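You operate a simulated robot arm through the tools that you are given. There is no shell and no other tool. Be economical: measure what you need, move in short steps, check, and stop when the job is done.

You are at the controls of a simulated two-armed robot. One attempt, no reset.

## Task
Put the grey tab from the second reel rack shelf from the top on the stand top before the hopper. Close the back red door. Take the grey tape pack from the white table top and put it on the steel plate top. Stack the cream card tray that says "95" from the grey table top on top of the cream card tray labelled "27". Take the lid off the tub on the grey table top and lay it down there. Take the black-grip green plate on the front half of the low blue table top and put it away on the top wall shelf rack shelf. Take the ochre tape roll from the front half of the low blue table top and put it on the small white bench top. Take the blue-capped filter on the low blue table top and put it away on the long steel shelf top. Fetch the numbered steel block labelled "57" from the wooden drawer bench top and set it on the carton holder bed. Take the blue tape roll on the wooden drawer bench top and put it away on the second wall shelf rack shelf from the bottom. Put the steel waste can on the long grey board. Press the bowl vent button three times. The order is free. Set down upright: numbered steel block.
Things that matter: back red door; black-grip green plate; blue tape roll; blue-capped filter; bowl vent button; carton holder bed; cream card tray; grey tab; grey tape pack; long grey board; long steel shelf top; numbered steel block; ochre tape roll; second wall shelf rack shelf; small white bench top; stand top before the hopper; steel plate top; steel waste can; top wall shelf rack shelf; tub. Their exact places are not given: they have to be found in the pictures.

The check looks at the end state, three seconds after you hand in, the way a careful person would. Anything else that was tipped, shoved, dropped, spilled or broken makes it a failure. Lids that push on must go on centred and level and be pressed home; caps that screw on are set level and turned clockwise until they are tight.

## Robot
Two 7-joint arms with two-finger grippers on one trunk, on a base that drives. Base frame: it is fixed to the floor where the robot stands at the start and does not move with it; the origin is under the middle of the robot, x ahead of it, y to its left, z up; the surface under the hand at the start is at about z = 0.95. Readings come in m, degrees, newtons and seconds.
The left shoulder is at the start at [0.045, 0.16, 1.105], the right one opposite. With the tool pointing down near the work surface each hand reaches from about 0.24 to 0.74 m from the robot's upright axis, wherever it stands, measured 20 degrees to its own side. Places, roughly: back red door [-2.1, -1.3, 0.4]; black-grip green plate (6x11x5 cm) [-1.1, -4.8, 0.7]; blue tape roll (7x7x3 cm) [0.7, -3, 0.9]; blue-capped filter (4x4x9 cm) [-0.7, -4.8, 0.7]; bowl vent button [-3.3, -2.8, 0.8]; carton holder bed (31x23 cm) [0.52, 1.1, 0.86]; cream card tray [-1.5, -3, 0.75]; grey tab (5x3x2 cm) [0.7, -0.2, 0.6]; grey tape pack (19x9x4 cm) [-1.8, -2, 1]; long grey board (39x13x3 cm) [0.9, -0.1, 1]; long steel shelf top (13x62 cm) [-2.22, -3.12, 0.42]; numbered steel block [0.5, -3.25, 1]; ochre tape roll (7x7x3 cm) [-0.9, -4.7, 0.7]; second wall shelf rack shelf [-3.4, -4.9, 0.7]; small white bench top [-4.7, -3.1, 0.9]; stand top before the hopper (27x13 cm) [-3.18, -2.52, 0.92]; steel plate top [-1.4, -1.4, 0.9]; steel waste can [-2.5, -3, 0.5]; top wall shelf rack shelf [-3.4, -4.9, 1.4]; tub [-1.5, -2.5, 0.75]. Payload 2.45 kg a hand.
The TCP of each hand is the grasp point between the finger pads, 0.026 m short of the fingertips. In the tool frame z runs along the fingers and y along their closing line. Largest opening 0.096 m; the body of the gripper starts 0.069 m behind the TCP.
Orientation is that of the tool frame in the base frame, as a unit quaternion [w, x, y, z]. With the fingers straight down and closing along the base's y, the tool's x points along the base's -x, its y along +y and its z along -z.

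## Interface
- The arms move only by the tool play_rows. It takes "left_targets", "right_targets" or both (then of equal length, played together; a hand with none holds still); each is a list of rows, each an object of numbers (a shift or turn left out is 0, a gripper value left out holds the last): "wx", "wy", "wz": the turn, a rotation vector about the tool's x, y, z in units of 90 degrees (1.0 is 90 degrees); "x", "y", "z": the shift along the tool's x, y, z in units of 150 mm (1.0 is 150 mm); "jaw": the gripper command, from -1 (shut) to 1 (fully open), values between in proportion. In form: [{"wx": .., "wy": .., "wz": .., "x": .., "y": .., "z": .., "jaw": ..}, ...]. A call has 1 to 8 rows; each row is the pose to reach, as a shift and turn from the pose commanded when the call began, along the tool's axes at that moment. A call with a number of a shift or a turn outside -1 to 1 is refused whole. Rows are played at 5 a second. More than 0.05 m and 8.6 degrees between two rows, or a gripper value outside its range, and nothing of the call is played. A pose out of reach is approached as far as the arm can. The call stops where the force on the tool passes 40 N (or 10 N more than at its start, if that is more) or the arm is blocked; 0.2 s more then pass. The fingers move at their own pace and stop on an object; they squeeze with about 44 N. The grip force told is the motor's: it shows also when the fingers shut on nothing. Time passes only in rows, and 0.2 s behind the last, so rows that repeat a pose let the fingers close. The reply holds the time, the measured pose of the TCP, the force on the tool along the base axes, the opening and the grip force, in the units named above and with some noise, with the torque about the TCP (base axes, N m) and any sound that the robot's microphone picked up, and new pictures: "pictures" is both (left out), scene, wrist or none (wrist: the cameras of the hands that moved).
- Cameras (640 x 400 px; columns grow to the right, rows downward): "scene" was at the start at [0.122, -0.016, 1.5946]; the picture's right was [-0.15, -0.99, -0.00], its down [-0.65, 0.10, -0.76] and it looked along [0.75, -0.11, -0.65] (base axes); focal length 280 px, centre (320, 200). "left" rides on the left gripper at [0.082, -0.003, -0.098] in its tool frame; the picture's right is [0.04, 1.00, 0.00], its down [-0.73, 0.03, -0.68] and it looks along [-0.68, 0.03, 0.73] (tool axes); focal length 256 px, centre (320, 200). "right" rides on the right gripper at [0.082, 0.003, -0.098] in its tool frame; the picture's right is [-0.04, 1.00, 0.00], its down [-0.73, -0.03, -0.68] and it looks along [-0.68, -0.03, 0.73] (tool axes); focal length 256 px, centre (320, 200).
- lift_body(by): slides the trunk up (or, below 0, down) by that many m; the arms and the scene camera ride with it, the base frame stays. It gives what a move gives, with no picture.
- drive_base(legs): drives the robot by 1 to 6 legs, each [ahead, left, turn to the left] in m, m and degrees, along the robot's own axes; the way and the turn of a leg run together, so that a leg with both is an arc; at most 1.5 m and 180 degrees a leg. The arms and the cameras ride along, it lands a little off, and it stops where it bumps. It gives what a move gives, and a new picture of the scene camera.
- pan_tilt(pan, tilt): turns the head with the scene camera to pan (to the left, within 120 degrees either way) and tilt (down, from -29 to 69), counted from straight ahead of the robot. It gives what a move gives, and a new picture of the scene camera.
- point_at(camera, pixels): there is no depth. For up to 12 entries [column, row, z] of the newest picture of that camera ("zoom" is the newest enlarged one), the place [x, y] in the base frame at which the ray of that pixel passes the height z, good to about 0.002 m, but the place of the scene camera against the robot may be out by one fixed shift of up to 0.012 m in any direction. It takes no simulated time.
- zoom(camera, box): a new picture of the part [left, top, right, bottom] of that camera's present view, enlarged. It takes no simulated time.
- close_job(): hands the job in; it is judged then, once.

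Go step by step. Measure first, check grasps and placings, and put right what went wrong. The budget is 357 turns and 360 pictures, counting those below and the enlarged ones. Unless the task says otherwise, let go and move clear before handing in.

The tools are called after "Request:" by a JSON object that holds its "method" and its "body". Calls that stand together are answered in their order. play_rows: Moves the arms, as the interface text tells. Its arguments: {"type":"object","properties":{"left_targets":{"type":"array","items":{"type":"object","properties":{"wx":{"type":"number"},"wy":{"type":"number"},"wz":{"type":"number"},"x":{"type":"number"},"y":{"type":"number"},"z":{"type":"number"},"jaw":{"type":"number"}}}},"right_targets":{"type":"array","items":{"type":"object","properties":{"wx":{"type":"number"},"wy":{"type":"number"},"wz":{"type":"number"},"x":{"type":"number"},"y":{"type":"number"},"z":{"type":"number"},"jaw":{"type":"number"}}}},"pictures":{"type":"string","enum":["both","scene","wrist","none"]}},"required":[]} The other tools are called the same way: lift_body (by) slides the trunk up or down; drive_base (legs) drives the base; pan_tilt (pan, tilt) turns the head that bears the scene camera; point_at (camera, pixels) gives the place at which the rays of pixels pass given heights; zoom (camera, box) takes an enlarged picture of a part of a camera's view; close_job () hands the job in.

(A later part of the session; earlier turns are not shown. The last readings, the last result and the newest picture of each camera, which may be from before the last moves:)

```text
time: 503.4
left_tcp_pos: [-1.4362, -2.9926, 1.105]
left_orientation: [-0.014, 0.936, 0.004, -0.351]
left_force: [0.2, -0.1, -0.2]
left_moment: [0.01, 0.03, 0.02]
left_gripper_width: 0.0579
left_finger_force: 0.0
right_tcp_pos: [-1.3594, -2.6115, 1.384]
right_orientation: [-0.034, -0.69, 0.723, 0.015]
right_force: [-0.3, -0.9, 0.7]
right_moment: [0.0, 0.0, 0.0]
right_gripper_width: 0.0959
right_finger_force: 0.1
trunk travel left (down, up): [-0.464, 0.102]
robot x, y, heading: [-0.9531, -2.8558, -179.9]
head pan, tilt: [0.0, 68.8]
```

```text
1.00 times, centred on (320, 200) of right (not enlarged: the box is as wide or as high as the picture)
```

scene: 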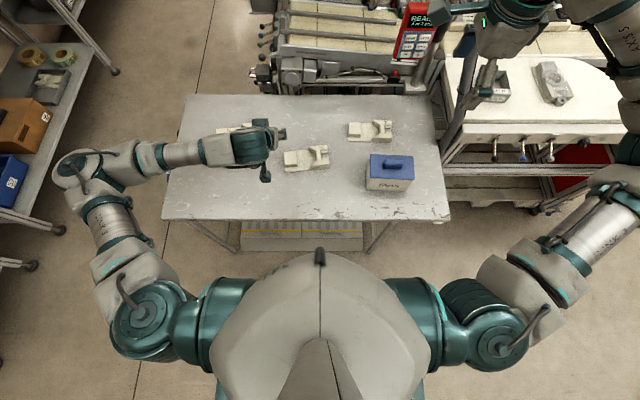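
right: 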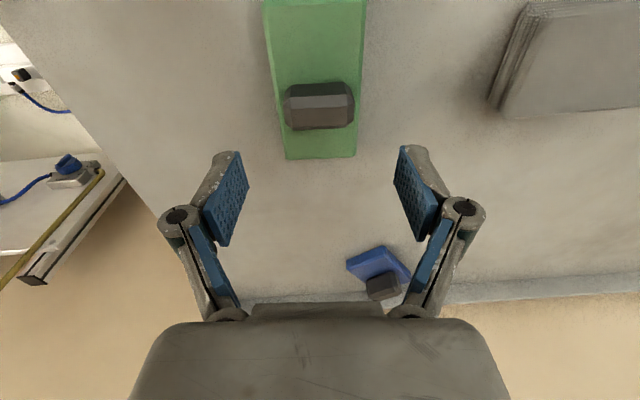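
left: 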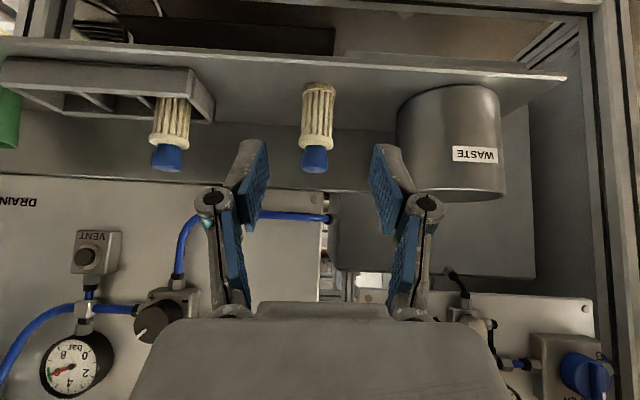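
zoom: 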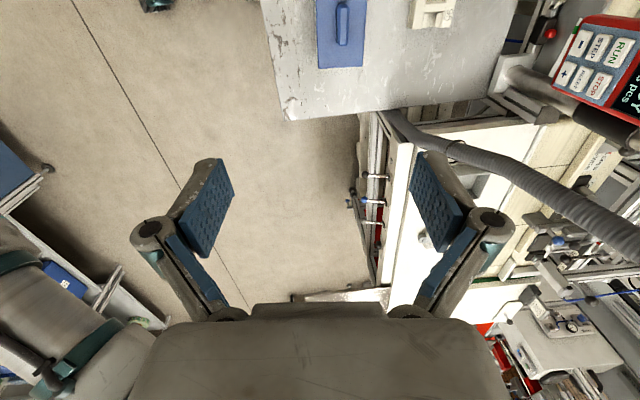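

Request:
{"method": "point_at", "body": {"camera": "zoom", "pixels": [[342, 22, 0.95], [342, 22, 0.98], [342, 22, 1.0], [318, 68, 0.93], [318, 68, 0.96], [363, 68, 0.93]]}}

Request:
{"method": "point_at", "body": {"camera": "scene", "pixels": [[393, 162, 0.95], [393, 162, 0.98], [393, 162, 1.0], [411, 177, 0.93], [411, 177, 0.96], [370, 177, 0.93], [411, 155, 0.93], [370, 155, 0.93]]}}

```text
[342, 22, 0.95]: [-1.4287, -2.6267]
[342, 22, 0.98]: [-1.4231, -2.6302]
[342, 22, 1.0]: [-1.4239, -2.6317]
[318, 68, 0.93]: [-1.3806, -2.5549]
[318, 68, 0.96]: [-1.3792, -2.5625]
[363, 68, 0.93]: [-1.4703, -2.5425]
```

```text
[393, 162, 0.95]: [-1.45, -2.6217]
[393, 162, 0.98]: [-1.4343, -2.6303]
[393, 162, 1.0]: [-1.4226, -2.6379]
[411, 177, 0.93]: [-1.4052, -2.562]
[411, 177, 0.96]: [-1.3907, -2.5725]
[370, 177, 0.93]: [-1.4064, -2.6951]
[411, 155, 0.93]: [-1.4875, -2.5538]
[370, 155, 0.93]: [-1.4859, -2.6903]
```

The lid sits at z≈0.98 with the handle centred at (-1.423,-2.635), top ≈1.005. I straighten the hand and come down over the handle.

Request:
{"method": "play_rows", "body": {"right_targets": [{"y": 0.2, "x": 0.08, "wx": 0.02, "wy": -0.008, "z": 0.1}, {"y": 0.43, "x": 0.157, "wx": 0.044, "wy": -0.016, "z": 0.25}, {"y": 0.43, "x": 0.157, "wx": 0.044, "wy": -0.016, "z": 0.5}, {"y": 0.43, "x": 0.157, "wx": 0.044, "wy": -0.016, "z": 0.75}, {"y": 0.43, "x": 0.157, "wx": 0.044, "wy": -0.016, "z": 1.0}], "pictures": "none"}}

Request:
{"method": "play_rows", "body": {"right_targets": [{"z": 0.2}, {"z": 0.4}, {"z": 0.6}, {"z": 0.7}, {"z": 0.7}], "pictures": "wrist"}}

```text
time: 504.6
left_tcp_pos: [-1.4375, -2.9927, 1.1034]
left_orientation: [-0.012, 0.937, 0.004, -0.35]
left_force: [1.1, 1.0, 0.2]
left_moment: [-0.03, -0.02, -0.02]
left_gripper_width: 0.0576
left_finger_force: 0.0
right_tcp_pos: [-1.4377, -2.6362, 1.2343]
right_orientation: [-0.001, -0.689, 0.724, -0.002]
right_force: [-0.4, -0.1, 0.1]
right_moment: [0.02, -0.05, 0.01]
right_gripper_width: 0.0961
right_finger_force: 0.1
trunk travel left (down, up): [-0.464, 0.102]
robot x, y, heading: [-0.9557, -2.855, -179.7]
head pan, tilt: [0.0, 68.8]
```

```text
time: 505.8
left_tcp_pos: [-1.4364, -2.9939, 1.1032]
left_orientation: [-0.013, 0.936, 0.004, -0.351]
left_force: [0.5, -0.7, -0.1]
left_moment: [-0.02, -0.04, -0.03]
left_gripper_width: 0.0575
left_finger_force: 0.0
right_tcp_pos: [-1.4337, -2.6369, 1.1331]
right_orientation: [-0.001, -0.691, 0.723, -0.001]
right_force: [0.0, -0.3, -0.1]
right_moment: [0.0, 0.0, 0.0]
right_gripper_width: 0.0963
right_finger_force: 0.1
trunk travel left (down, up): [-0.464, 0.102]
robot x, y, heading: [-0.9536, -2.8583, -179.7]
head pan, tilt: [0.0, 68.8]
```

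right: 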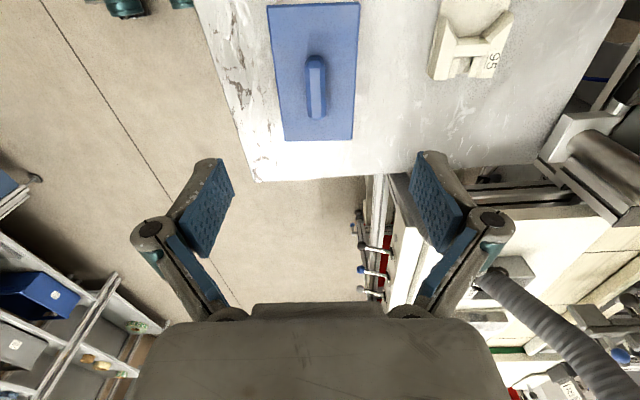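

Request:
{"method": "point_at", "body": {"camera": "right", "pixels": [[316, 87, 1.0], [316, 58, 1.0], [316, 116, 1.0], [306, 87, 1.0], [327, 87, 1.0], [268, 5, 0.98], [360, 3, 0.98], [284, 141, 0.98], [351, 139, 0.98]]}}

```text
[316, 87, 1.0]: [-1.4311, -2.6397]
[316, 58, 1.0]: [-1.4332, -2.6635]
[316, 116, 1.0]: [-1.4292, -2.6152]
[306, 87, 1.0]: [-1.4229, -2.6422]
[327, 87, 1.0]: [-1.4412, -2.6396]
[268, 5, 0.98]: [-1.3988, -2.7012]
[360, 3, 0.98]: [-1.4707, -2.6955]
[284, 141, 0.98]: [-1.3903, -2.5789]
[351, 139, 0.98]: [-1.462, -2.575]
```

Well aligned. I descend and grip the handle.

Request:
{"method": "play_rows", "body": {"right_targets": [{"z": 0.25, "y": -0.015, "x": 0.013}, {"z": 0.5, "y": -0.015, "x": 0.013}, {"z": 0.7, "y": -0.015, "x": 0.013}, {"z": 0.81, "y": -0.015, "x": 0.013}, {"z": 0.81, "y": -0.015, "x": 0.013, "jaw": -1}, {"z": 0.81, "y": -0.015, "x": 0.013}, {"z": 0.81, "y": -0.015, "x": 0.013}], "pictures": "wrist"}}

```text
time: 507.4
left_tcp_pos: [-1.4362, -2.9924, 1.1044]
left_orientation: [-0.013, 0.937, 0.005, -0.35]
left_force: [-0.9, 0.3, 0.0]
left_moment: [-0.01, -0.02, -0.01]
left_gripper_width: 0.0576
left_finger_force: 0.0
right_tcp_pos: [-1.4335, -2.6385, 1.0121]
right_orientation: [0.0, -0.69, 0.724, -0.001]
right_force: [0.2, -0.3, -0.3]
right_moment: [0.05, -0.03, 0.01]
right_gripper_width: 0.0
right_finger_force: 28.3
trunk travel left (down, up): [-0.464, 0.102]
robot x, y, heading: [-0.9564, -2.8603, -179.9]
head pan, tilt: [0.0, 68.8]
```

right: 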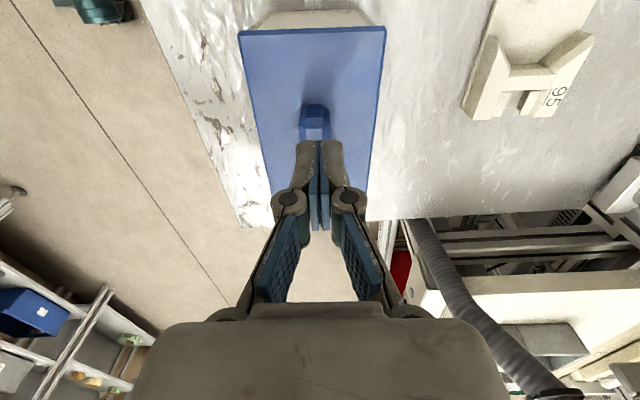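

The jaws closed above the handle: the handle top is really at z≈0.947. I reopen, shift 1.7 cm north and go 5.5 cm lower.

Request:
{"method": "play_rows", "body": {"right_targets": [{"jaw": 0.2}, {"x": -0.06, "jaw": 0.2}, {"x": -0.11}, {"x": -0.11, "z": 0.1}, {"x": -0.11, "z": 0.2}, {"x": -0.11, "z": 0.2}], "pictures": "wrist"}}

```text
time: 508.8
left_tcp_pos: [-1.4354, -2.9944, 1.1053]
left_orientation: [-0.014, 0.937, 0.004, -0.35]
left_force: [0.3, -0.2, 0.4]
left_moment: [-0.01, 0.01, 0.0]
left_gripper_width: 0.0574
left_finger_force: 0.1
right_tcp_pos: [-1.4327, -2.6213, 0.9828]
right_orientation: [0.0, -0.69, 0.724, -0.002]
right_force: [1.0, -0.2, 0.2]
right_moment: [0.0, 0.01, -0.01]
right_gripper_width: 0.0576
right_finger_force: 0.1
trunk travel left (down, up): [-0.464, 0.102]
robot x, y, heading: [-0.9544, -2.856, -179.7]
head pan, tilt: [0.0, 68.8]
```

right: 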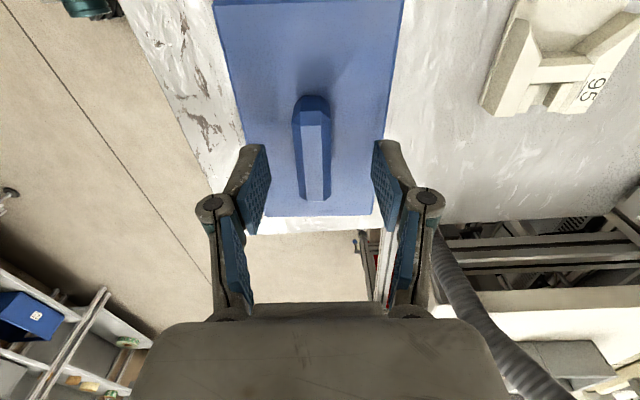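

Request:
{"method": "play_rows", "body": {"right_targets": [{"z": 0.08}, {"z": 0.15}, {"z": 0.19}, {"z": 0.21}, {"z": 0.21, "jaw": -1}, {"z": 0.21}, {"z": 0.21}], "pictures": "wrist"}}

```text
time: 509.8
left_tcp_pos: [-1.4327, -2.9955, 1.1054]
left_orientation: [-0.014, 0.936, 0.005, -0.352]
left_force: [-0.7, -1.2, 0.3]
left_moment: [-0.02, 0.02, 0.03]
left_gripper_width: 0.0576
left_finger_force: 0.0
right_tcp_pos: [-1.4358, -2.6224, 0.9612]
right_orientation: [-0.009, -0.689, 0.725, 0.006]
right_force: [-9.8, 2.5, 32.9]
right_moment: [0.15, 0.01, -0.09]
right_gripper_width: 0.019
right_finger_force: 30.8
trunk travel left (down, up): [-0.464, 0.102]
robot x, y, heading: [-0.9539, -2.8534, -179.5]
head pan, tilt: [0.0, 68.8]
stopped in row 5 (right hand): the force on the tool passed its limit at 51 N (the readings are from after the stop); the commanded pose is now the measured one
```

right: 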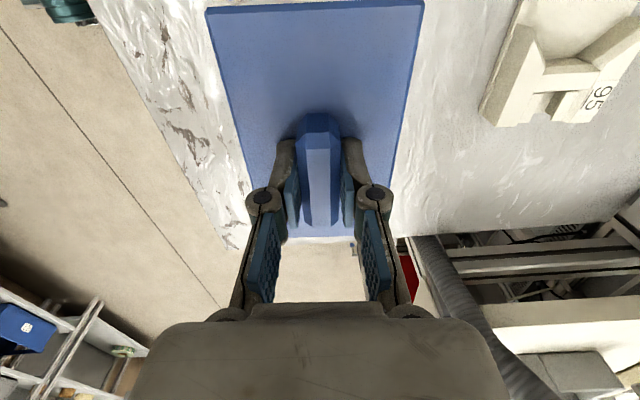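

The handle is between the pads (19 mm). I squeeze and lift the lid slowly.

Request:
{"method": "play_rows", "body": {"right_targets": [{"z": -0.02, "jaw": -1}, {"z": -0.04}, {"z": -0.1}, {"z": -0.2}, {"z": -0.35}, {"z": -0.55}, {"z": -0.8}], "pictures": "both"}}

```text
time: 511.4
left_tcp_pos: [-1.4344, -2.9932, 1.1062]
left_orientation: [-0.012, 0.936, 0.005, -0.352]
left_force: [-0.2, -0.5, 0.2]
left_moment: [-0.01, 0.0, -0.01]
left_gripper_width: 0.0578
left_finger_force: 0.0
right_tcp_pos: [-1.431, -2.6226, 1.0777]
right_orientation: [-0.004, -0.689, 0.724, 0.001]
right_force: [-0.6, -0.7, -1.8]
right_moment: [-0.02, 0.03, 0.0]
right_gripper_width: 0.0187
right_finger_force: 44.4
trunk travel left (down, up): [-0.464, 0.102]
robot x, y, heading: [-0.9527, -2.8542, -179.8]
head pan, tilt: [0.0, 68.8]
```

scene: 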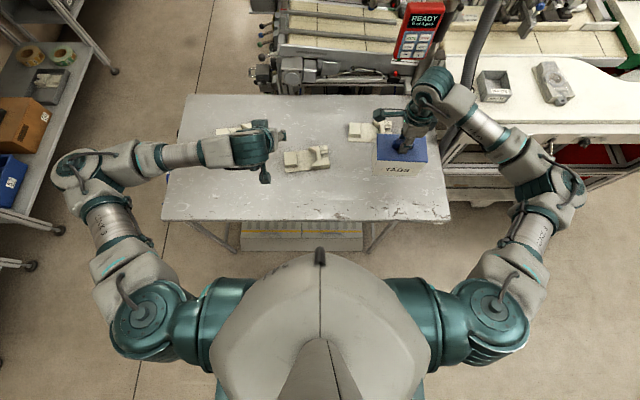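
right: 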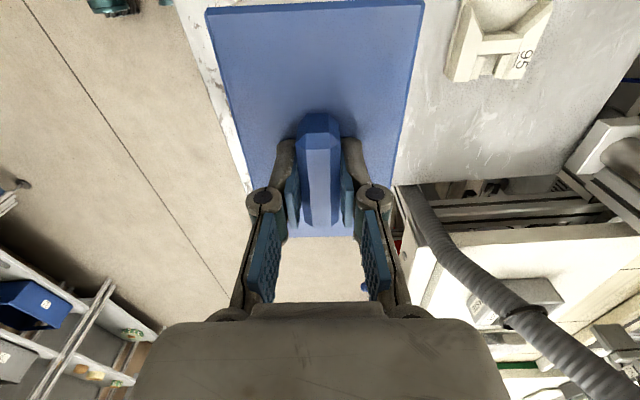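

Request:
{"method": "zoom", "body": {"camera": "scene", "box": [336, 90, 496, 220]}}

```text
3.08 times, centred on (416, 155) of scene
```

zoom: 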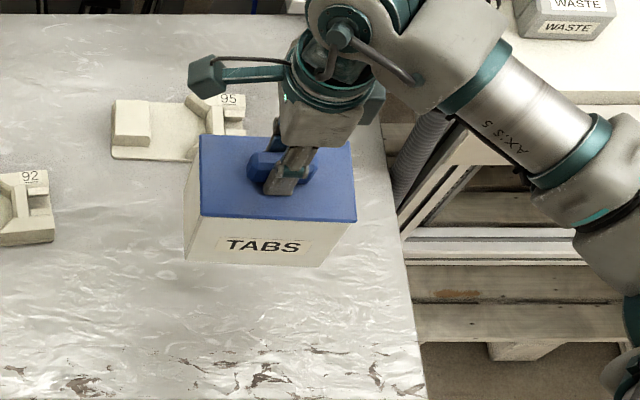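

The whole tub came up: the lid is a push fit. I set the tub back down (keeping hold of the handle) so the left hand can hold the body while I pull.

Request:
{"method": "play_rows", "body": {"right_targets": [{"z": 0.25}, {"z": 0.5}, {"z": 0.68}, {"z": 0.74}, {"z": 0.765}, {"z": 0.78}], "left_targets": [{"wy": 0.09, "z": -0.05}, {"wy": 0.18, "z": -0.1}, {"wy": 0.27, "z": -0.15}, {"wy": 0.36, "z": -0.2}, {"wy": 0.45, "z": -0.25}, {"wy": 0.455, "z": -0.25}], "pictures": "none"}}

Request:
{"method": "play_rows", "body": {"left_targets": [{"wz": 0.09, "jaw": 1}, {"wz": 0.18}, {"wz": 0.27}, {"wz": 0.36}, {"wz": 0.45}, {"wz": 0.54}, {"wz": 0.63}, {"wz": 0.72}], "pictures": "none"}}

Request:
{"method": "play_rows", "body": {"left_targets": [{"wz": 0.09}, {"wz": 0.18}, {"wz": 0.28}], "pictures": "both"}}

```text
time: 512.8
left_tcp_pos: [-1.4091, -2.9927, 1.1339]
left_orientation: [-0.014, 1.0, -0.002, -0.001]
left_force: [0.9, -0.2, 0.1]
left_moment: [0.01, 0.01, -0.01]
left_gripper_width: 0.0574
left_finger_force: 0.0
right_tcp_pos: [-1.4334, -2.6227, 0.9615]
right_orientation: [-0.006, -0.688, 0.725, 0.003]
right_force: [-2.8, 5.4, 22.9]
right_moment: [0.26, -0.42, 0.12]
right_gripper_width: 0.0189
right_finger_force: 43.9
trunk travel left (down, up): [-0.464, 0.102]
robot x, y, heading: [-0.9566, -2.8526, -179.9]
head pan, tilt: [0.0, 68.8]
```

```text
time: 514.6
left_tcp_pos: [-1.408, -2.9947, 1.1342]
left_orientation: [-0.011, 0.868, -0.497, -0.009]
left_force: [0.3, -0.2, 0.0]
left_moment: [0.02, 0.02, 0.03]
left_gripper_width: 0.096
left_finger_force: 0.1
left hand out of reach, approached as far as the arm can: row 8
right_tcp_pos: [-1.4327, -2.6232, 0.9607]
right_orientation: [-0.006, -0.689, 0.725, 0.002]
right_force: [-7.6, 6.1, 36.0]
right_moment: [0.23, -0.06, 0.04]
right_gripper_width: 0.0186
right_finger_force: 44.3
trunk travel left (down, up): [-0.464, 0.102]
robot x, y, heading: [-0.9548, -2.8582, -179.8]
head pan, tilt: [0.0, 68.8]
```

```text
refused: row 3 steps farther than a row can; nothing moved
```

The left wrist can't turn further that way (about 60°), so I turn it the other way round instead.

Request:
{"method": "play_rows", "body": {"left_targets": [{"wz": -0.09}, {"wz": -0.18}, {"wz": -0.27}, {"wz": -0.36}, {"wz": -0.45}, {"wz": -0.54}, {"wz": -0.63}, {"wz": -0.72}], "pictures": "none"}}

Request:
{"method": "play_rows", "body": {"left_targets": [{"wz": -0.09}, {"wz": -0.18}, {"wz": -0.27}, {"wz": -0.36}, {"wz": -0.45}, {"wz": -0.54}, {"wz": -0.63}, {"wz": -0.72}], "pictures": "none"}}

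Request:
{"method": "play_rows", "body": {"left_targets": [{"wz": -0.07}, {"wz": -0.14}, {"wz": -0.2}, {"wz": -0.26}], "pictures": "both"}}

```text
time: 516.4
left_tcp_pos: [-1.4076, -2.9945, 1.1343]
left_orientation: [-0.013, 0.999, 0.048, -0.003]
left_force: [-0.4, 1.0, 0.5]
left_moment: [-0.04, 0.01, -0.01]
left_gripper_width: 0.096
left_finger_force: 0.1
right_tcp_pos: [-1.4324, -2.6239, 0.9619]
right_orientation: [-0.006, -0.688, 0.725, 0.003]
right_force: [-5.4, 4.1, 35.4]
right_moment: [0.11, -0.15, -0.01]
right_gripper_width: 0.0189
right_finger_force: 43.9
trunk travel left (down, up): [-0.464, 0.102]
robot x, y, heading: [-0.9545, -2.8588, -179.7]
head pan, tilt: [0.0, 68.8]
```

```text
time: 518.2
left_tcp_pos: [-1.4086, -2.9956, 1.1336]
left_orientation: [-0.013, 0.818, 0.576, 0.005]
left_force: [0.0, 0.0, -0.3]
left_moment: [0.01, 0.01, -0.01]
left_gripper_width: 0.0963
left_finger_force: 0.0
right_tcp_pos: [-1.4317, -2.6231, 0.9619]
right_orientation: [-0.005, -0.689, 0.725, 0.003]
right_force: [-4.1, 3.7, 35.7]
right_moment: [0.09, -0.21, 0.01]
right_gripper_width: 0.0187
right_finger_force: 44.1
trunk travel left (down, up): [-0.464, 0.102]
robot x, y, heading: [-0.9578, -2.8526, -179.8]
head pan, tilt: [0.0, 68.8]
```

```text
time: 519.2
left_tcp_pos: [-1.4084, -2.9949, 1.134]
left_orientation: [-0.012, 0.684, 0.729, 0.008]
left_force: [0.1, 0.2, -0.5]
left_moment: [-0.05, 0.03, -0.01]
left_gripper_width: 0.0961
left_finger_force: 0.1
right_tcp_pos: [-1.432, -2.6237, 0.9604]
right_orientation: [-0.004, -0.689, 0.725, 0.003]
right_force: [-3.2, 2.6, 35.4]
right_moment: [0.13, -0.22, 0.03]
right_gripper_width: 0.0186
right_finger_force: 44.3
trunk travel left (down, up): [-0.464, 0.102]
robot x, y, heading: [-0.9538, -2.8561, -179.8]
head pan, tilt: [0.0, 68.8]
```

scene: 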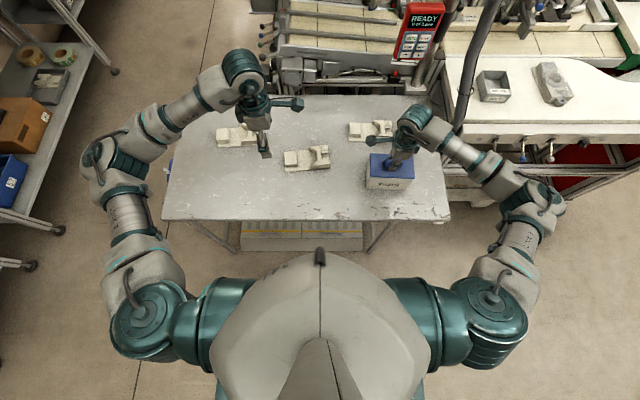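
left: 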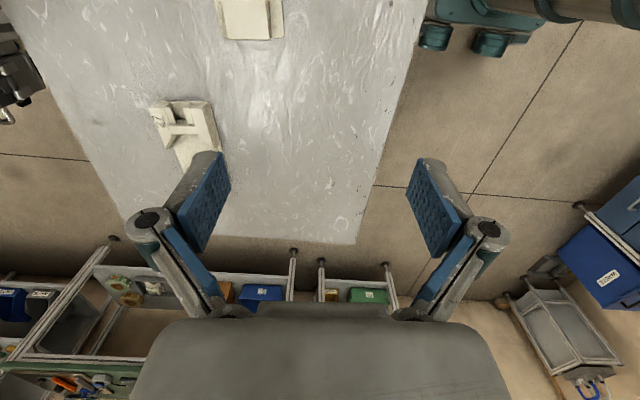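

The left hand is turned; now I trim its yaw to the tub's slight angle and pitch it to point north at the tub's end.

Request:
{"method": "play_rows", "body": {"left_targets": [{"wz": 0.045}, {"wz": 0.085}], "pictures": "none"}}

Request:
{"method": "play_rows", "body": {"left_targets": [{"wy": 0.09, "x": -0.05}, {"wy": 0.18, "x": -0.1}, {"wy": 0.27, "x": -0.15}, {"wy": 0.36, "x": -0.2}, {"wy": 0.45, "x": -0.2}, {"wy": 0.54, "x": -0.2}, {"wy": 0.63, "x": -0.2}, {"wy": 0.72, "x": -0.2}], "pictures": "both"}}

```text
time: 519.8
left_tcp_pos: [-1.4072, -2.9947, 1.1349]
left_orientation: [-0.012, 0.732, 0.681, 0.008]
left_force: [0.8, 0.3, 0.2]
left_moment: [-0.02, 0.01, 0.0]
left_gripper_width: 0.0959
left_finger_force: 0.2
right_tcp_pos: [-1.4322, -2.6231, 0.9606]
right_orientation: [-0.005, -0.689, 0.725, 0.003]
right_force: [-3.3, 2.7, 35.4]
right_moment: [0.11, -0.23, 0.02]
right_gripper_width: 0.0185
right_finger_force: 44.0
trunk travel left (down, up): [-0.464, 0.102]
robot x, y, heading: [-0.9574, -2.8586, -179.9]
head pan, tilt: [0.0, 68.8]
```

```text
time: 521.6
left_tcp_pos: [-1.411, -3.0254, 1.1337]
left_orientation: [-0.377, 0.613, 0.568, 0.4]
left_force: [-0.8, 0.3, -0.1]
left_moment: [-0.02, -0.01, 0.03]
left_gripper_width: 0.0959
left_finger_force: 0.0
right_tcp_pos: [-1.4311, -2.6245, 0.961]
right_orientation: [-0.005, -0.689, 0.725, 0.002]
right_force: [-2.1, 5.4, 36.2]
right_moment: [0.14, -0.23, 0.06]
right_gripper_width: 0.019
right_finger_force: 43.5
trunk travel left (down, up): [-0.464, 0.102]
robot x, y, heading: [-0.9565, -2.8566, -179.8]
head pan, tilt: [0.0, 68.8]
```

scene: 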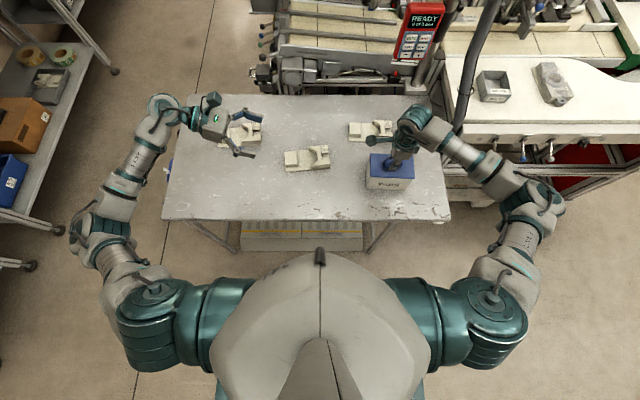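
left: 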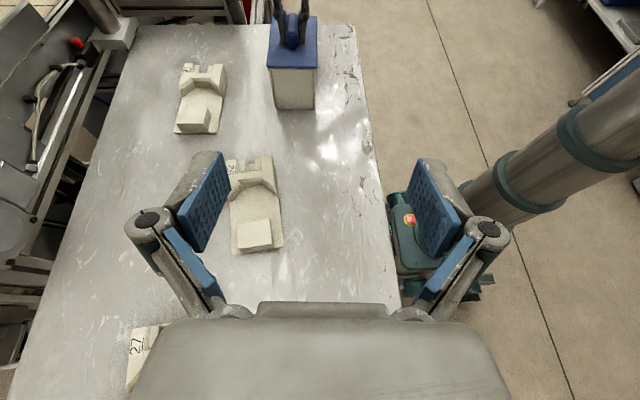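

A fine view north: the tub's south face spans (272–315, 68–108). I measure it.

Request:
{"method": "point_at", "body": {"camera": "left", "pixels": [[275, 107, 0.82], [314, 109, 0.82], [266, 66, 0.92], [318, 67, 0.92], [272, 70, 0.915], [316, 70, 0.915], [255, 155, 0.86], [275, 185, 0.82]]}}

```text
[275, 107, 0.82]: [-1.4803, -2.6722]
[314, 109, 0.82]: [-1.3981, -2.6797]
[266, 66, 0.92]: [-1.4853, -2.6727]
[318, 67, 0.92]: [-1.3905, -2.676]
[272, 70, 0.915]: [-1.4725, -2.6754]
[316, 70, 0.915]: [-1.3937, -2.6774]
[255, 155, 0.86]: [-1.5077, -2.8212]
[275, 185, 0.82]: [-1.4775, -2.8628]
```

The tub body is 82 mm wide, centred at x≈-1.438, face at y≈-2.676. I approach it in stages.

Request:
{"method": "play_rows", "body": {"left_targets": [{"z": 0.2, "x": -0.1, "y": -0.1}, {"z": 0.4, "x": -0.2, "y": -0.2}, {"z": 0.6, "x": -0.3, "y": -0.3}, {"z": 0.8, "x": -0.4, "y": -0.35}, {"z": 0.95, "x": -0.5, "y": -0.35}], "pictures": "none"}}

Request:
{"method": "play_rows", "body": {"left_targets": [{"z": 0.25, "x": -0.03}, {"z": 0.5, "x": -0.05}, {"z": 0.75, "x": -0.08}, {"z": 0.95, "x": -0.08}, {"z": 0.95, "x": -0.08}], "pictures": "both"}}

```text
time: 522.8
left_tcp_pos: [-1.4558, -2.9219, 1.0057]
left_orientation: [-0.376, 0.614, 0.569, 0.398]
left_force: [1.1, 0.2, -0.1]
left_moment: [0.0, 0.0, -0.01]
left_gripper_width: 0.0962
left_finger_force: 0.0
right_tcp_pos: [-1.4309, -2.6247, 0.96]
right_orientation: [-0.004, -0.69, 0.724, 0.003]
right_force: [-2.4, 2.7, 37.3]
right_moment: [0.19, -0.3, 0.01]
right_gripper_width: 0.0187
right_finger_force: 43.2
trunk travel left (down, up): [-0.464, 0.102]
robot x, y, heading: [-0.957, -2.8551, -179.7]
head pan, tilt: [0.0, 68.8]
```

```text
time: 524.0
left_tcp_pos: [-1.4493, -2.7965, 0.9398]
left_orientation: [-0.376, 0.614, 0.569, 0.398]
left_force: [-0.4, 0.0, 0.5]
left_moment: [0.01, -0.01, 0.02]
left_gripper_width: 0.0959
left_finger_force: 0.0
right_tcp_pos: [-1.4321, -2.6233, 0.9612]
right_orientation: [-0.004, -0.689, 0.725, 0.003]
right_force: [-1.6, 0.9, 36.3]
right_moment: [-0.11, -0.23, 0.08]
right_gripper_width: 0.019
right_finger_force: 44.6
trunk travel left (down, up): [-0.464, 0.102]
robot x, y, heading: [-0.9558, -2.8572, -179.7]
head pan, tilt: [0.0, 68.8]
```

scene: 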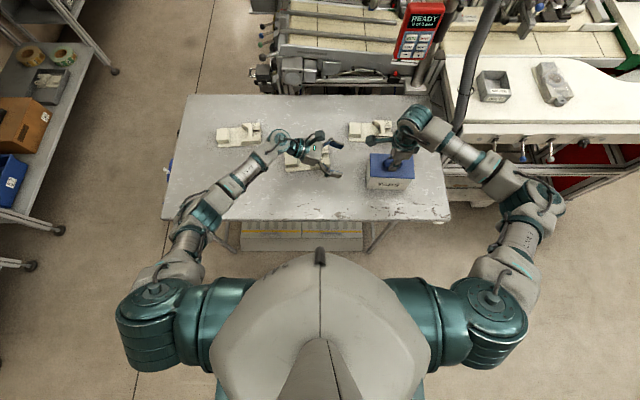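
left: 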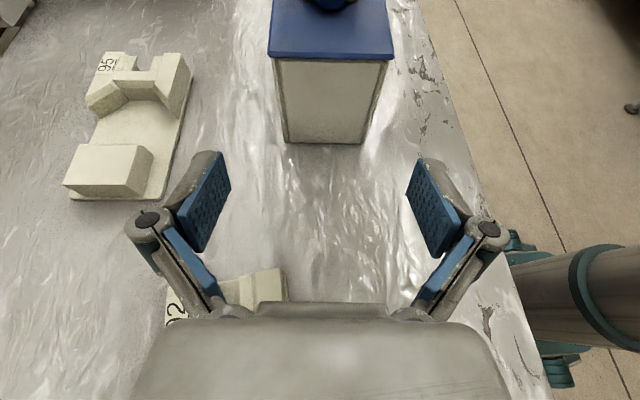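

Request:
{"method": "point_at", "body": {"camera": "left", "pixels": [[283, 141, 0.82], [361, 143, 0.82], [277, 98, 0.87], [375, 98, 0.87], [272, 62, 0.91], [388, 62, 0.91]]}}

```text
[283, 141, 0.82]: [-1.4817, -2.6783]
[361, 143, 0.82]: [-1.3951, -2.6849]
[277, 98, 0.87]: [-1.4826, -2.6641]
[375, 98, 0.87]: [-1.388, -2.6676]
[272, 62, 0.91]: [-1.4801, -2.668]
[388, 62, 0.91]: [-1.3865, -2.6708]
```

The tub widens upward, so I grip low near the base (about 88 mm, jaws open 96 mm). I line up carefully before inserting.

Request:
{"method": "play_rows", "body": {"left_targets": [{"z": 0.1, "x": -0.1, "y": 0.02}, {"z": 0.2, "x": -0.187, "y": 0.02}, {"z": 0.35, "x": -0.187, "y": 0.02}, {"z": 0.5, "x": -0.187, "y": 0.02}, {"z": 0.5, "x": -0.187, "y": 0.02}], "pictures": "wrist"}}

```text
time: 525.2
left_tcp_pos: [-1.4418, -2.7384, 0.8837]
left_orientation: [-0.375, 0.614, 0.569, 0.399]
left_force: [0.8, -0.3, 0.8]
left_moment: [0.02, -0.01, 0.0]
left_gripper_width: 0.0959
left_finger_force: 0.1
right_tcp_pos: [-1.4316, -2.6245, 0.9606]
right_orientation: [-0.004, -0.689, 0.725, 0.003]
right_force: [-0.7, -0.5, 36.3]
right_moment: [-0.07, -0.32, 0.02]
right_gripper_width: 0.0188
right_finger_force: 44.1
trunk travel left (down, up): [-0.464, 0.102]
robot x, y, heading: [-0.9526, -2.856, -179.6]
head pan, tilt: [0.0, 68.8]
```

left: 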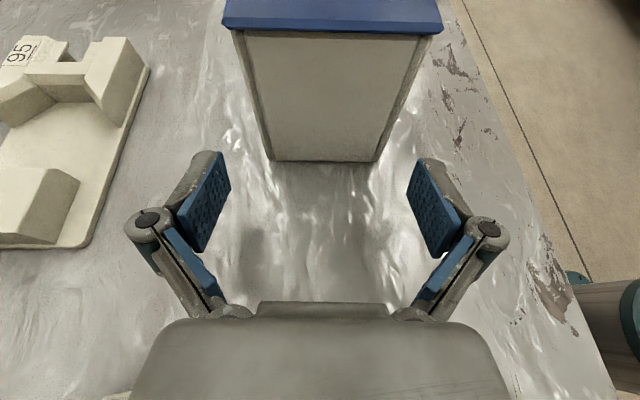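

Request:
{"method": "play_rows", "body": {"left_targets": [{"z": 0.1, "x": -0.005, "y": 0.019}, {"z": 0.2, "x": -0.01, "y": 0.019}, {"z": 0.3, "x": -0.01, "y": 0.019}, {"z": 0.4, "x": -0.015, "y": 0.019}, {"z": 0.5, "x": -0.015, "y": 0.019}, {"z": 0.54, "x": -0.015, "y": 0.019}], "pictures": "wrist"}}

```text
time: 526.6
left_tcp_pos: [-1.4348, -2.6653, 0.8493]
left_orientation: [-0.375, 0.614, 0.568, 0.399]
left_force: [0.7, 0.2, -0.2]
left_moment: [0.0, 0.01, 0.01]
left_gripper_width: 0.0959
left_finger_force: 0.1
right_tcp_pos: [-1.43, -2.6241, 0.9615]
right_orientation: [-0.005, -0.689, 0.725, 0.003]
right_force: [0.1, -2.7, 36.4]
right_moment: [0.03, -0.32, 0.0]
right_gripper_width: 0.0186
right_finger_force: 43.9
trunk travel left (down, up): [-0.464, 0.102]
robot x, y, heading: [-0.9576, -2.8581, -179.8]
head pan, tilt: [0.0, 68.8]
```

left: 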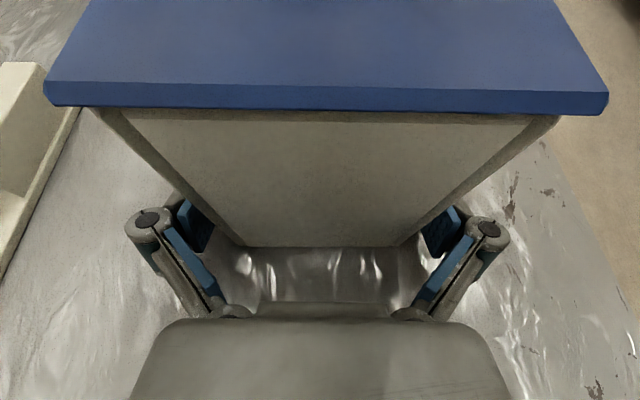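

Fingers straddle the tub base without contact. I close the left jaws on it.

Request:
{"method": "play_rows", "body": {"left_targets": [{"jaw": -1}, {"jaw": -1}, {"jaw": -1}], "pictures": "none"}}

```text
time: 527.4
left_tcp_pos: [-1.4338, -2.6652, 0.8494]
left_orientation: [-0.375, 0.614, 0.569, 0.399]
left_force: [-4.8, -2.3, 1.7]
left_moment: [-0.11, -0.4, 0.26]
left_gripper_width: 0.0845
left_finger_force: 43.8
right_tcp_pos: [-1.4325, -2.6233, 0.9612]
right_orientation: [-0.005, -0.689, 0.725, 0.002]
right_force: [1.9, -1.0, 38.2]
right_moment: [-0.06, -0.31, -0.06]
right_gripper_width: 0.0188
right_finger_force: 44.4
trunk travel left (down, up): [-0.464, 0.102]
robot x, y, heading: [-0.9538, -2.8607, -179.7]
head pan, tilt: [0.0, 68.8]
```

Held (85 mm). Now I pull the lid up with the right hand while the left holds.

Request:
{"method": "play_rows", "body": {"right_targets": [{"z": -0.03}, {"z": -0.06}, {"z": -0.1}, {"z": -0.15}, {"z": -0.22}, {"z": -0.3}, {"z": -0.4}], "left_targets": [{}, {}, {}, {}, {}, {}, {}], "pictures": "wrist"}}

```text
time: 529.0
left_tcp_pos: [-1.435, -2.6629, 0.85]
left_orientation: [-0.376, 0.614, 0.568, 0.399]
left_force: [-1.9, 3.5, 20.4]
left_moment: [0.42, -0.56, 0.23]
left_gripper_width: 0.0841
left_finger_force: 44.2
right_tcp_pos: [-1.4318, -2.6221, 1.0195]
right_orientation: [-0.005, -0.69, 0.724, 0.0]
right_force: [-0.5, 0.1, 0.3]
right_moment: [-0.01, 0.0, 0.01]
right_gripper_width: 0.019
right_finger_force: 44.1
trunk travel left (down, up): [-0.464, 0.102]
robot x, y, heading: [-0.9575, -2.8578, -180.2]
head pan, tilt: [0.0, 68.8]
heard: snap
```

right: 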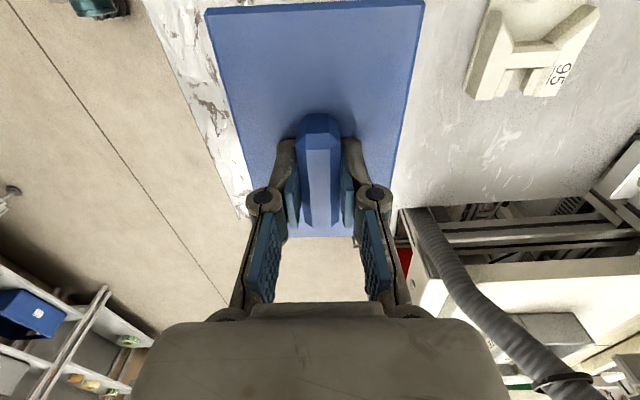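
left: 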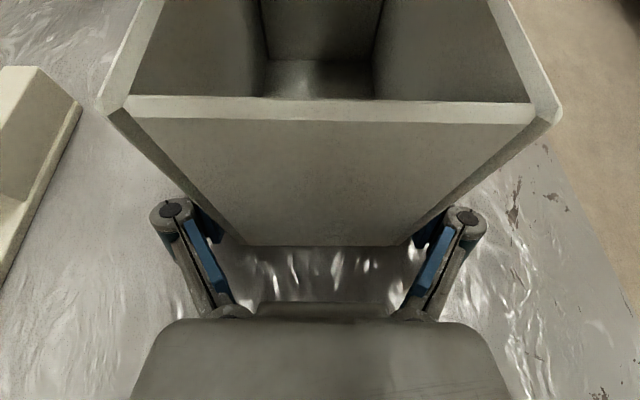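

Snap: the lid is free and the tub stayed put. I release the tub with the left hand and withdraw it, raising the lid a little more.

Request:
{"method": "play_rows", "body": {"left_targets": [{"jaw": 1}, {"jaw": 1}, {"z": -0.15}, {"z": -0.35}, {"z": -0.55}, {"z": -0.75, "x": 0.1}, {"z": -0.95, "x": 0.3}], "right_targets": [{"z": -0.1}, {"z": -0.2}, {"z": -0.3}, {"z": -0.4}, {"z": -0.4}, {"z": -0.4}, {"z": -0.4}], "pictures": "none"}}

Request:
{"method": "play_rows", "body": {"left_targets": [{"z": -0.2, "x": 0.2}, {"z": -0.4, "x": 0.4}, {"z": -0.6, "x": 0.6}, {"z": -0.8, "x": 0.8}, {"z": -1.0, "x": 0.9}], "pictures": "both"}}

```text
time: 530.6
left_tcp_pos: [-1.4425, -2.7755, 0.9472]
left_orientation: [-0.374, 0.614, 0.569, 0.399]
left_force: [0.6, -0.4, -0.4]
left_moment: [0.0, 0.01, 0.01]
left_gripper_width: 0.096
left_finger_force: 0.0
right_tcp_pos: [-1.4313, -2.6201, 1.0779]
right_orientation: [-0.004, -0.689, 0.725, 0.001]
right_force: [0.7, -0.2, -0.6]
right_moment: [0.0, 0.02, -0.01]
right_gripper_width: 0.0184
right_finger_force: 44.1
trunk travel left (down, up): [-0.464, 0.102]
robot x, y, heading: [-0.956, -2.8544, -179.8]
head pan, tilt: [0.0, 68.8]
```

```text
time: 531.8
left_tcp_pos: [-1.4481, -2.8624, 1.1309]
left_orientation: [-0.375, 0.614, 0.569, 0.399]
left_force: [-0.1, 0.9, -0.1]
left_moment: [0.0, 0.05, 0.01]
left_gripper_width: 0.0961
left_finger_force: 0.1
right_tcp_pos: [-1.4323, -2.622, 1.078]
right_orientation: [-0.003, -0.688, 0.725, 0.002]
right_force: [0.9, -0.3, 0.1]
right_moment: [0.0, 0.02, 0.01]
right_gripper_width: 0.019
right_finger_force: 43.8
trunk travel left (down, up): [-0.464, 0.102]
robot x, y, heading: [-0.9544, -2.8524, -179.7]
head pan, tilt: [0.0, 68.8]
```

scene: 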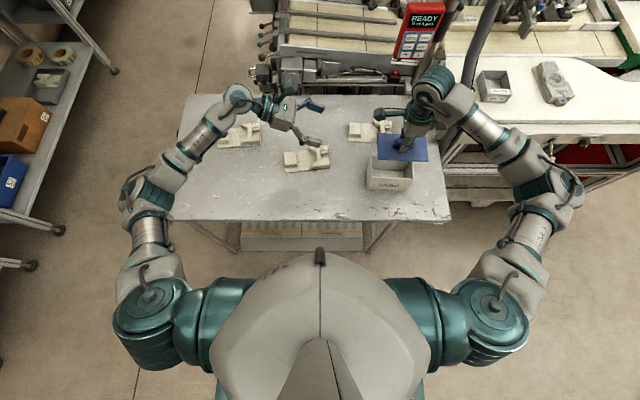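
left: 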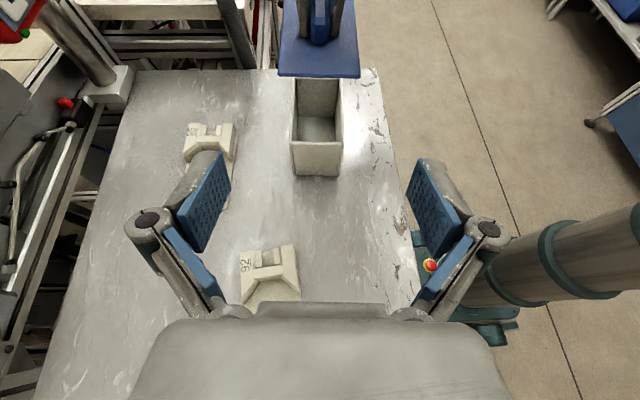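

Tub is open and upright. I move the left hand further aside and bring the lid over the free front spot (-1.385,-2.80).

Request:
{"method": "play_rows", "body": {"left_targets": [{"z": -0.2}, {"z": -0.4}, {"z": -0.6}, {"z": -0.8}, {"z": -1.0}, {"z": -1.0}, {"z": -1.0}], "right_targets": [{"x": 0.1}, {"x": 0.25, "y": -0.05}, {"x": 0.4, "y": -0.1}, {"x": 0.55, "y": -0.15}, {"x": 0.7, "y": -0.2}, {"x": 0.85, "y": -0.25}, {"x": 1.0, "y": -0.3}], "pictures": "none"}}

Request:
{"method": "play_rows", "body": {"right_targets": [{"x": 0.1}, {"x": 0.18}, {"x": 0.18, "z": 0.2}, {"x": 0.18, "z": 0.4}, {"x": 0.18, "z": 0.6}, {"x": 0.18, "z": 0.8}], "pictures": "both"}}

```text
time: 533.4
left_tcp_pos: [-1.4573, -3.0001, 1.1903]
left_orientation: [-0.376, 0.613, 0.569, 0.399]
left_force: [0.7, 0.3, 0.8]
left_moment: [0.01, 0.0, -0.01]
left_gripper_width: 0.096
left_finger_force: 0.0
right_tcp_pos: [-1.3951, -2.7777, 1.0801]
right_orientation: [-0.003, -0.689, 0.725, 0.002]
right_force: [0.5, -0.5, -0.6]
right_moment: [-0.01, 0.01, 0.02]
right_gripper_width: 0.0189
right_finger_force: 44.1
trunk travel left (down, up): [-0.464, 0.102]
robot x, y, heading: [-0.9549, -2.8558, -180.0]
head pan, tilt: [0.0, 68.8]
```

```text
time: 534.8
left_tcp_pos: [-1.4574, -2.9985, 1.1896]
left_orientation: [-0.375, 0.614, 0.569, 0.399]
left_force: [-0.5, -0.1, -0.2]
left_moment: [0.0, 0.01, 0.0]
left_gripper_width: 0.096
left_finger_force: 0.0
right_tcp_pos: [-1.3975, -2.8029, 0.9604]
right_orientation: [-0.004, -0.689, 0.725, 0.001]
right_force: [-0.2, 0.0, -0.2]
right_moment: [0.02, -0.01, -0.02]
right_gripper_width: 0.0187
right_finger_force: 43.5
trunk travel left (down, up): [-0.464, 0.102]
robot x, y, heading: [-0.958, -2.8551, -179.8]
head pan, tilt: [0.0, 68.8]
```

scene: 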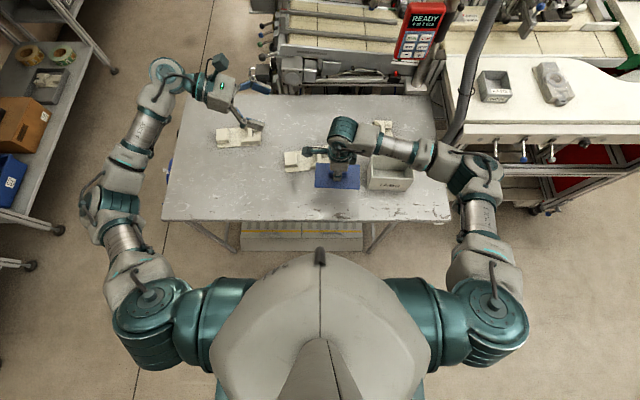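
right: 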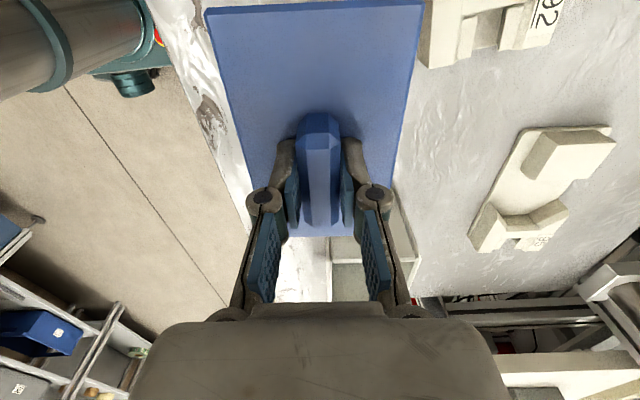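

Request:
{"method": "play_rows", "body": {"right_targets": [{"x": 0.07, "y": -0.08, "z": 0.15}, {"x": 0.07, "y": -0.08, "z": 0.3}, {"x": 0.07, "y": -0.08, "z": 0.42}, {"x": 0.07, "y": -0.08, "z": 0.48}, {"x": 0.07, "y": -0.08, "z": 0.53}, {"x": 0.07, "y": -0.08, "z": 0.58}, {"x": 0.07, "y": -0.08, "z": 0.63}, {"x": 0.07, "y": -0.08, "z": 0.68}], "pictures": "wrist"}}

```text
time: 536.4
left_tcp_pos: [-1.454, -2.9979, 1.1922]
left_orientation: [-0.376, 0.614, 0.568, 0.398]
left_force: [-0.1, -0.1, 0.2]
left_moment: [-0.02, 0.0, -0.02]
left_gripper_width: 0.0961
left_finger_force: 0.1
right_tcp_pos: [-1.3863, -2.8146, 0.8723]
right_orientation: [-0.007, -0.69, 0.724, 0.003]
right_force: [6.3, 1.7, 18.1]
right_moment: [0.82, -0.55, -0.25]
right_gripper_width: 0.019
right_finger_force: 43.8
trunk travel left (down, up): [-0.464, 0.102]
robot x, y, heading: [-0.9568, -2.8545, -180.1]
head pan, tilt: [0.0, 68.8]
stopped in row 8 (right hand): the force on the tool passed its limit at 46 N (the readings are from after the stop); the commanded pose is now the measured one
```

right: 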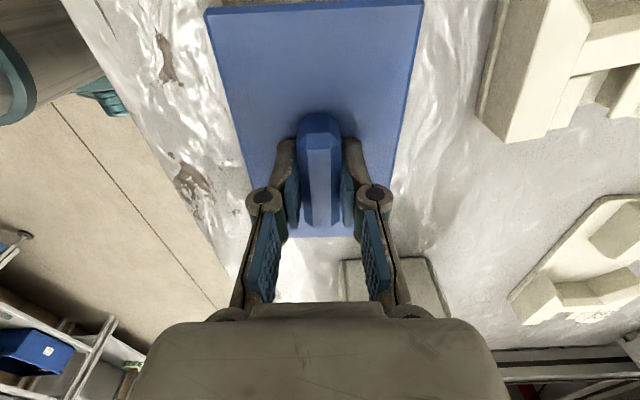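

Lid is on the table. I release it and rise.

Request:
{"method": "play_rows", "body": {"right_targets": [{"jaw": 0.2}, {"jaw": 0.2}, {"z": -0.15}, {"z": -0.35}, {"z": -0.6}, {"z": -0.8}, {"z": -1.0}], "pictures": "wrist"}}

```text
time: 538.0
left_tcp_pos: [-1.4545, -2.9979, 1.1917]
left_orientation: [-0.377, 0.613, 0.569, 0.398]
left_force: [-0.3, 0.1, 0.3]
left_moment: [0.0, 0.04, -0.01]
left_gripper_width: 0.0961
left_finger_force: 0.0
right_tcp_pos: [-1.3852, -2.8129, 1.0211]
right_orientation: [-0.008, -0.689, 0.724, 0.004]
right_force: [-0.3, -0.2, 0.1]
right_moment: [-0.02, -0.02, 0.0]
right_gripper_width: 0.0577
right_finger_force: 0.0
trunk travel left (down, up): [-0.464, 0.102]
robot x, y, heading: [-0.9535, -2.8538, -180.0]
head pan, tilt: [0.0, 68.8]
```

right: 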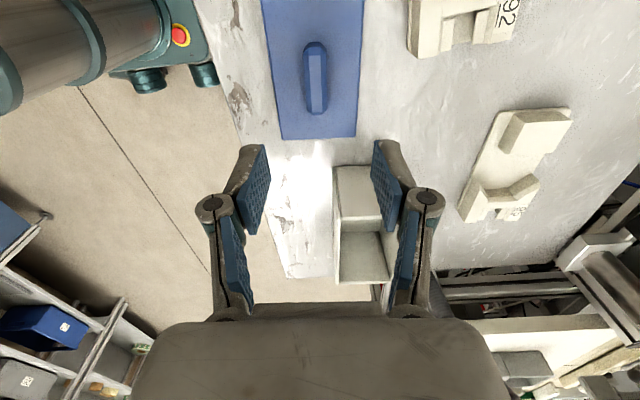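

The lid lies flat. Next tray 95: I measure it in this view.

Request:
{"method": "point_at", "body": {"camera": "right", "pixels": [[498, 112, 0.825], [459, 217, 0.825], [574, 110, 0.83], [533, 200, 0.83], [513, 112, 0.86], [540, 178, 0.86], [522, 213, 0.86]]}}

Request:
{"method": "zoom", "body": {"camera": "right", "box": [430, 80, 600, 240]}}

```text
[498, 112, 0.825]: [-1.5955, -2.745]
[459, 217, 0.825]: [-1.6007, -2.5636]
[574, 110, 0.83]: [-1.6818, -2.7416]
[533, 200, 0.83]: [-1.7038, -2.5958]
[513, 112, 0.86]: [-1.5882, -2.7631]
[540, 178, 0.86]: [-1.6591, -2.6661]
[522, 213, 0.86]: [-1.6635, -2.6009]
```

```text
2.50 times, centred on (515, 160) of right
```

zoom: 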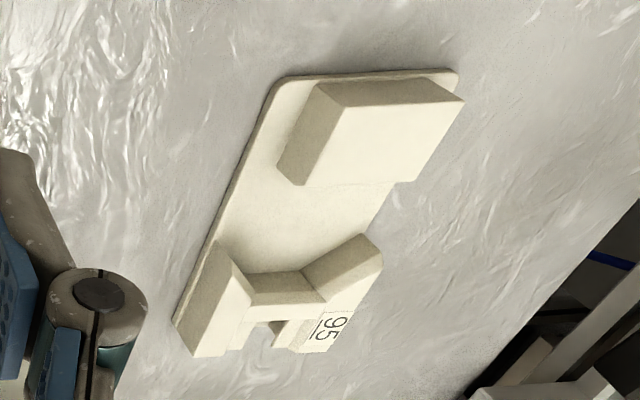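

Tray 95 is centred near (-1.638,-2.654), about 8 cm wide. I move the right hand above it.

Request:
{"method": "play_rows", "body": {"right_targets": [{"x": -0.15, "y": 0.12, "wz": -0.02, "jaw": 1}, {"x": -0.3, "y": 0.25, "wz": -0.05}, {"x": -0.45, "y": 0.38, "wz": -0.05}, {"x": -0.6, "y": 0.5, "wz": -0.05}, {"x": -0.75, "y": 0.63, "wz": -0.05}, {"x": -0.9, "y": 0.76, "wz": -0.05}, {"x": -1.0, "y": 0.88, "wz": -0.05}, {"x": -1.0, "y": 1.0, "wz": -0.05}], "pictures": "none"}}

Request:
{"method": "play_rows", "body": {"right_targets": [{"y": 0.2}, {"y": 0.4}, {"y": 0.6}, {"y": 0.67}, {"y": 0.67}], "pictures": "both"}}

```text
time: 539.8
left_tcp_pos: [-1.4558, -2.9969, 1.1918]
left_orientation: [-0.376, 0.614, 0.569, 0.398]
left_force: [-0.2, -0.1, -0.1]
left_moment: [-0.01, 0.0, -0.04]
left_gripper_width: 0.0958
left_finger_force: 0.0
right_tcp_pos: [-1.5276, -2.654, 1.0222]
right_orientation: [0.007, 0.717, -0.697, -0.003]
right_force: [-0.5, 0.0, -0.1]
right_moment: [0.01, -0.04, 0.03]
right_gripper_width: 0.0958
right_finger_force: 0.1
trunk travel left (down, up): [-0.464, 0.102]
robot x, y, heading: [-0.9554, -2.8557, -179.8]
head pan, tilt: [0.0, 68.8]
```

```text
time: 541.0
left_tcp_pos: [-1.4542, -2.9977, 1.1912]
left_orientation: [-0.376, 0.614, 0.568, 0.399]
left_force: [0.2, 0.4, -0.4]
left_moment: [0.0, 0.0, -0.01]
left_gripper_width: 0.0961
left_finger_force: 0.1
right_tcp_pos: [-1.6298, -2.6577, 1.0226]
right_orientation: [0.007, 0.717, -0.697, -0.004]
right_force: [-0.1, -0.5, 0.5]
right_moment: [-0.01, -0.03, -0.01]
right_gripper_width: 0.0959
right_finger_force: 0.2
trunk travel left (down, up): [-0.464, 0.102]
robot x, y, heading: [-0.9536, -2.8529, -180.2]
head pan, tilt: [0.0, 68.8]
```

scene: 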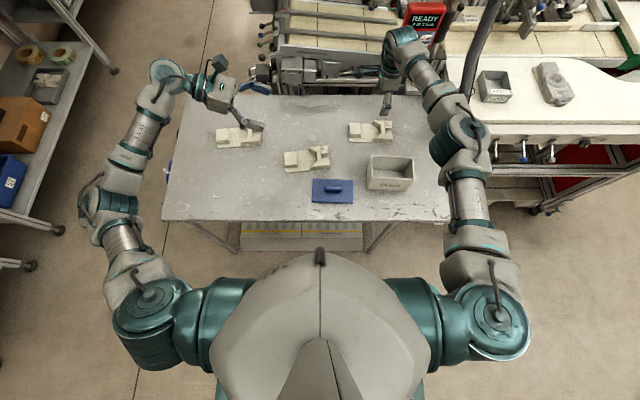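
right: 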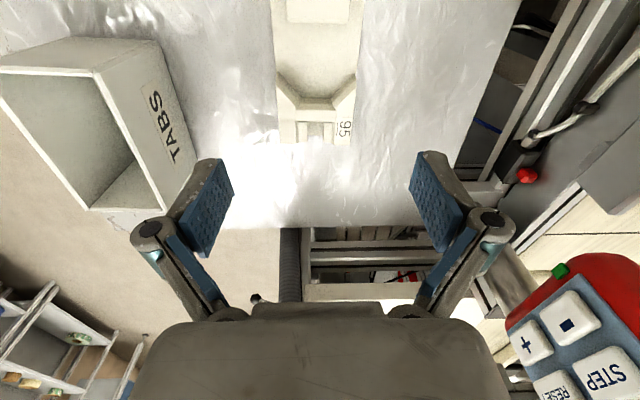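

Request:
{"method": "point_at", "body": {"camera": "right", "pixels": [[276, 110, 0.825], [357, 100, 0.825], [283, 80, 0.86], [355, 78, 0.86], [295, 143, 0.86], [350, 141, 0.86], [290, 20, 0.86], [350, 20, 0.86], [276, 60, 0.825], [360, 60, 0.825]]}}

Request:
{"method": "zoom", "body": {"camera": "right", "box": [230, 0, 406, 160]}}

```text
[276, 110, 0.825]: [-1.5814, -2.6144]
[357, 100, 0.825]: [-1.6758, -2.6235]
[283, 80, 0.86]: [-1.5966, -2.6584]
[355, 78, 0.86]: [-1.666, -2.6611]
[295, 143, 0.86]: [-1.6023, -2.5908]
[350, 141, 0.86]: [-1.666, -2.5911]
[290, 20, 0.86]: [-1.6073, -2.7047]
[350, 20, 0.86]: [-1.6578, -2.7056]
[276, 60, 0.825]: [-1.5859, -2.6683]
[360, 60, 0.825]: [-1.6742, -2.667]
```

```text
2.50 times, centred on (318, 80) of right
```

zoom: 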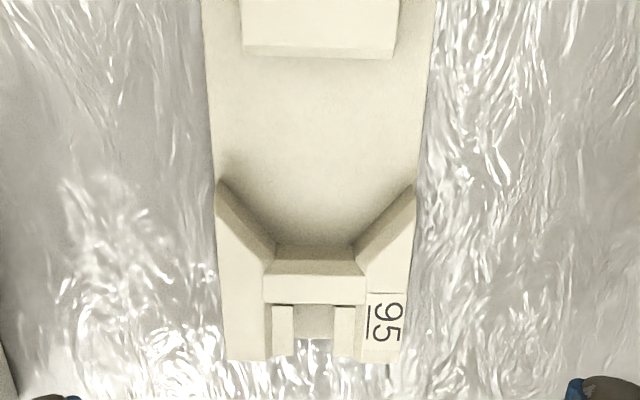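

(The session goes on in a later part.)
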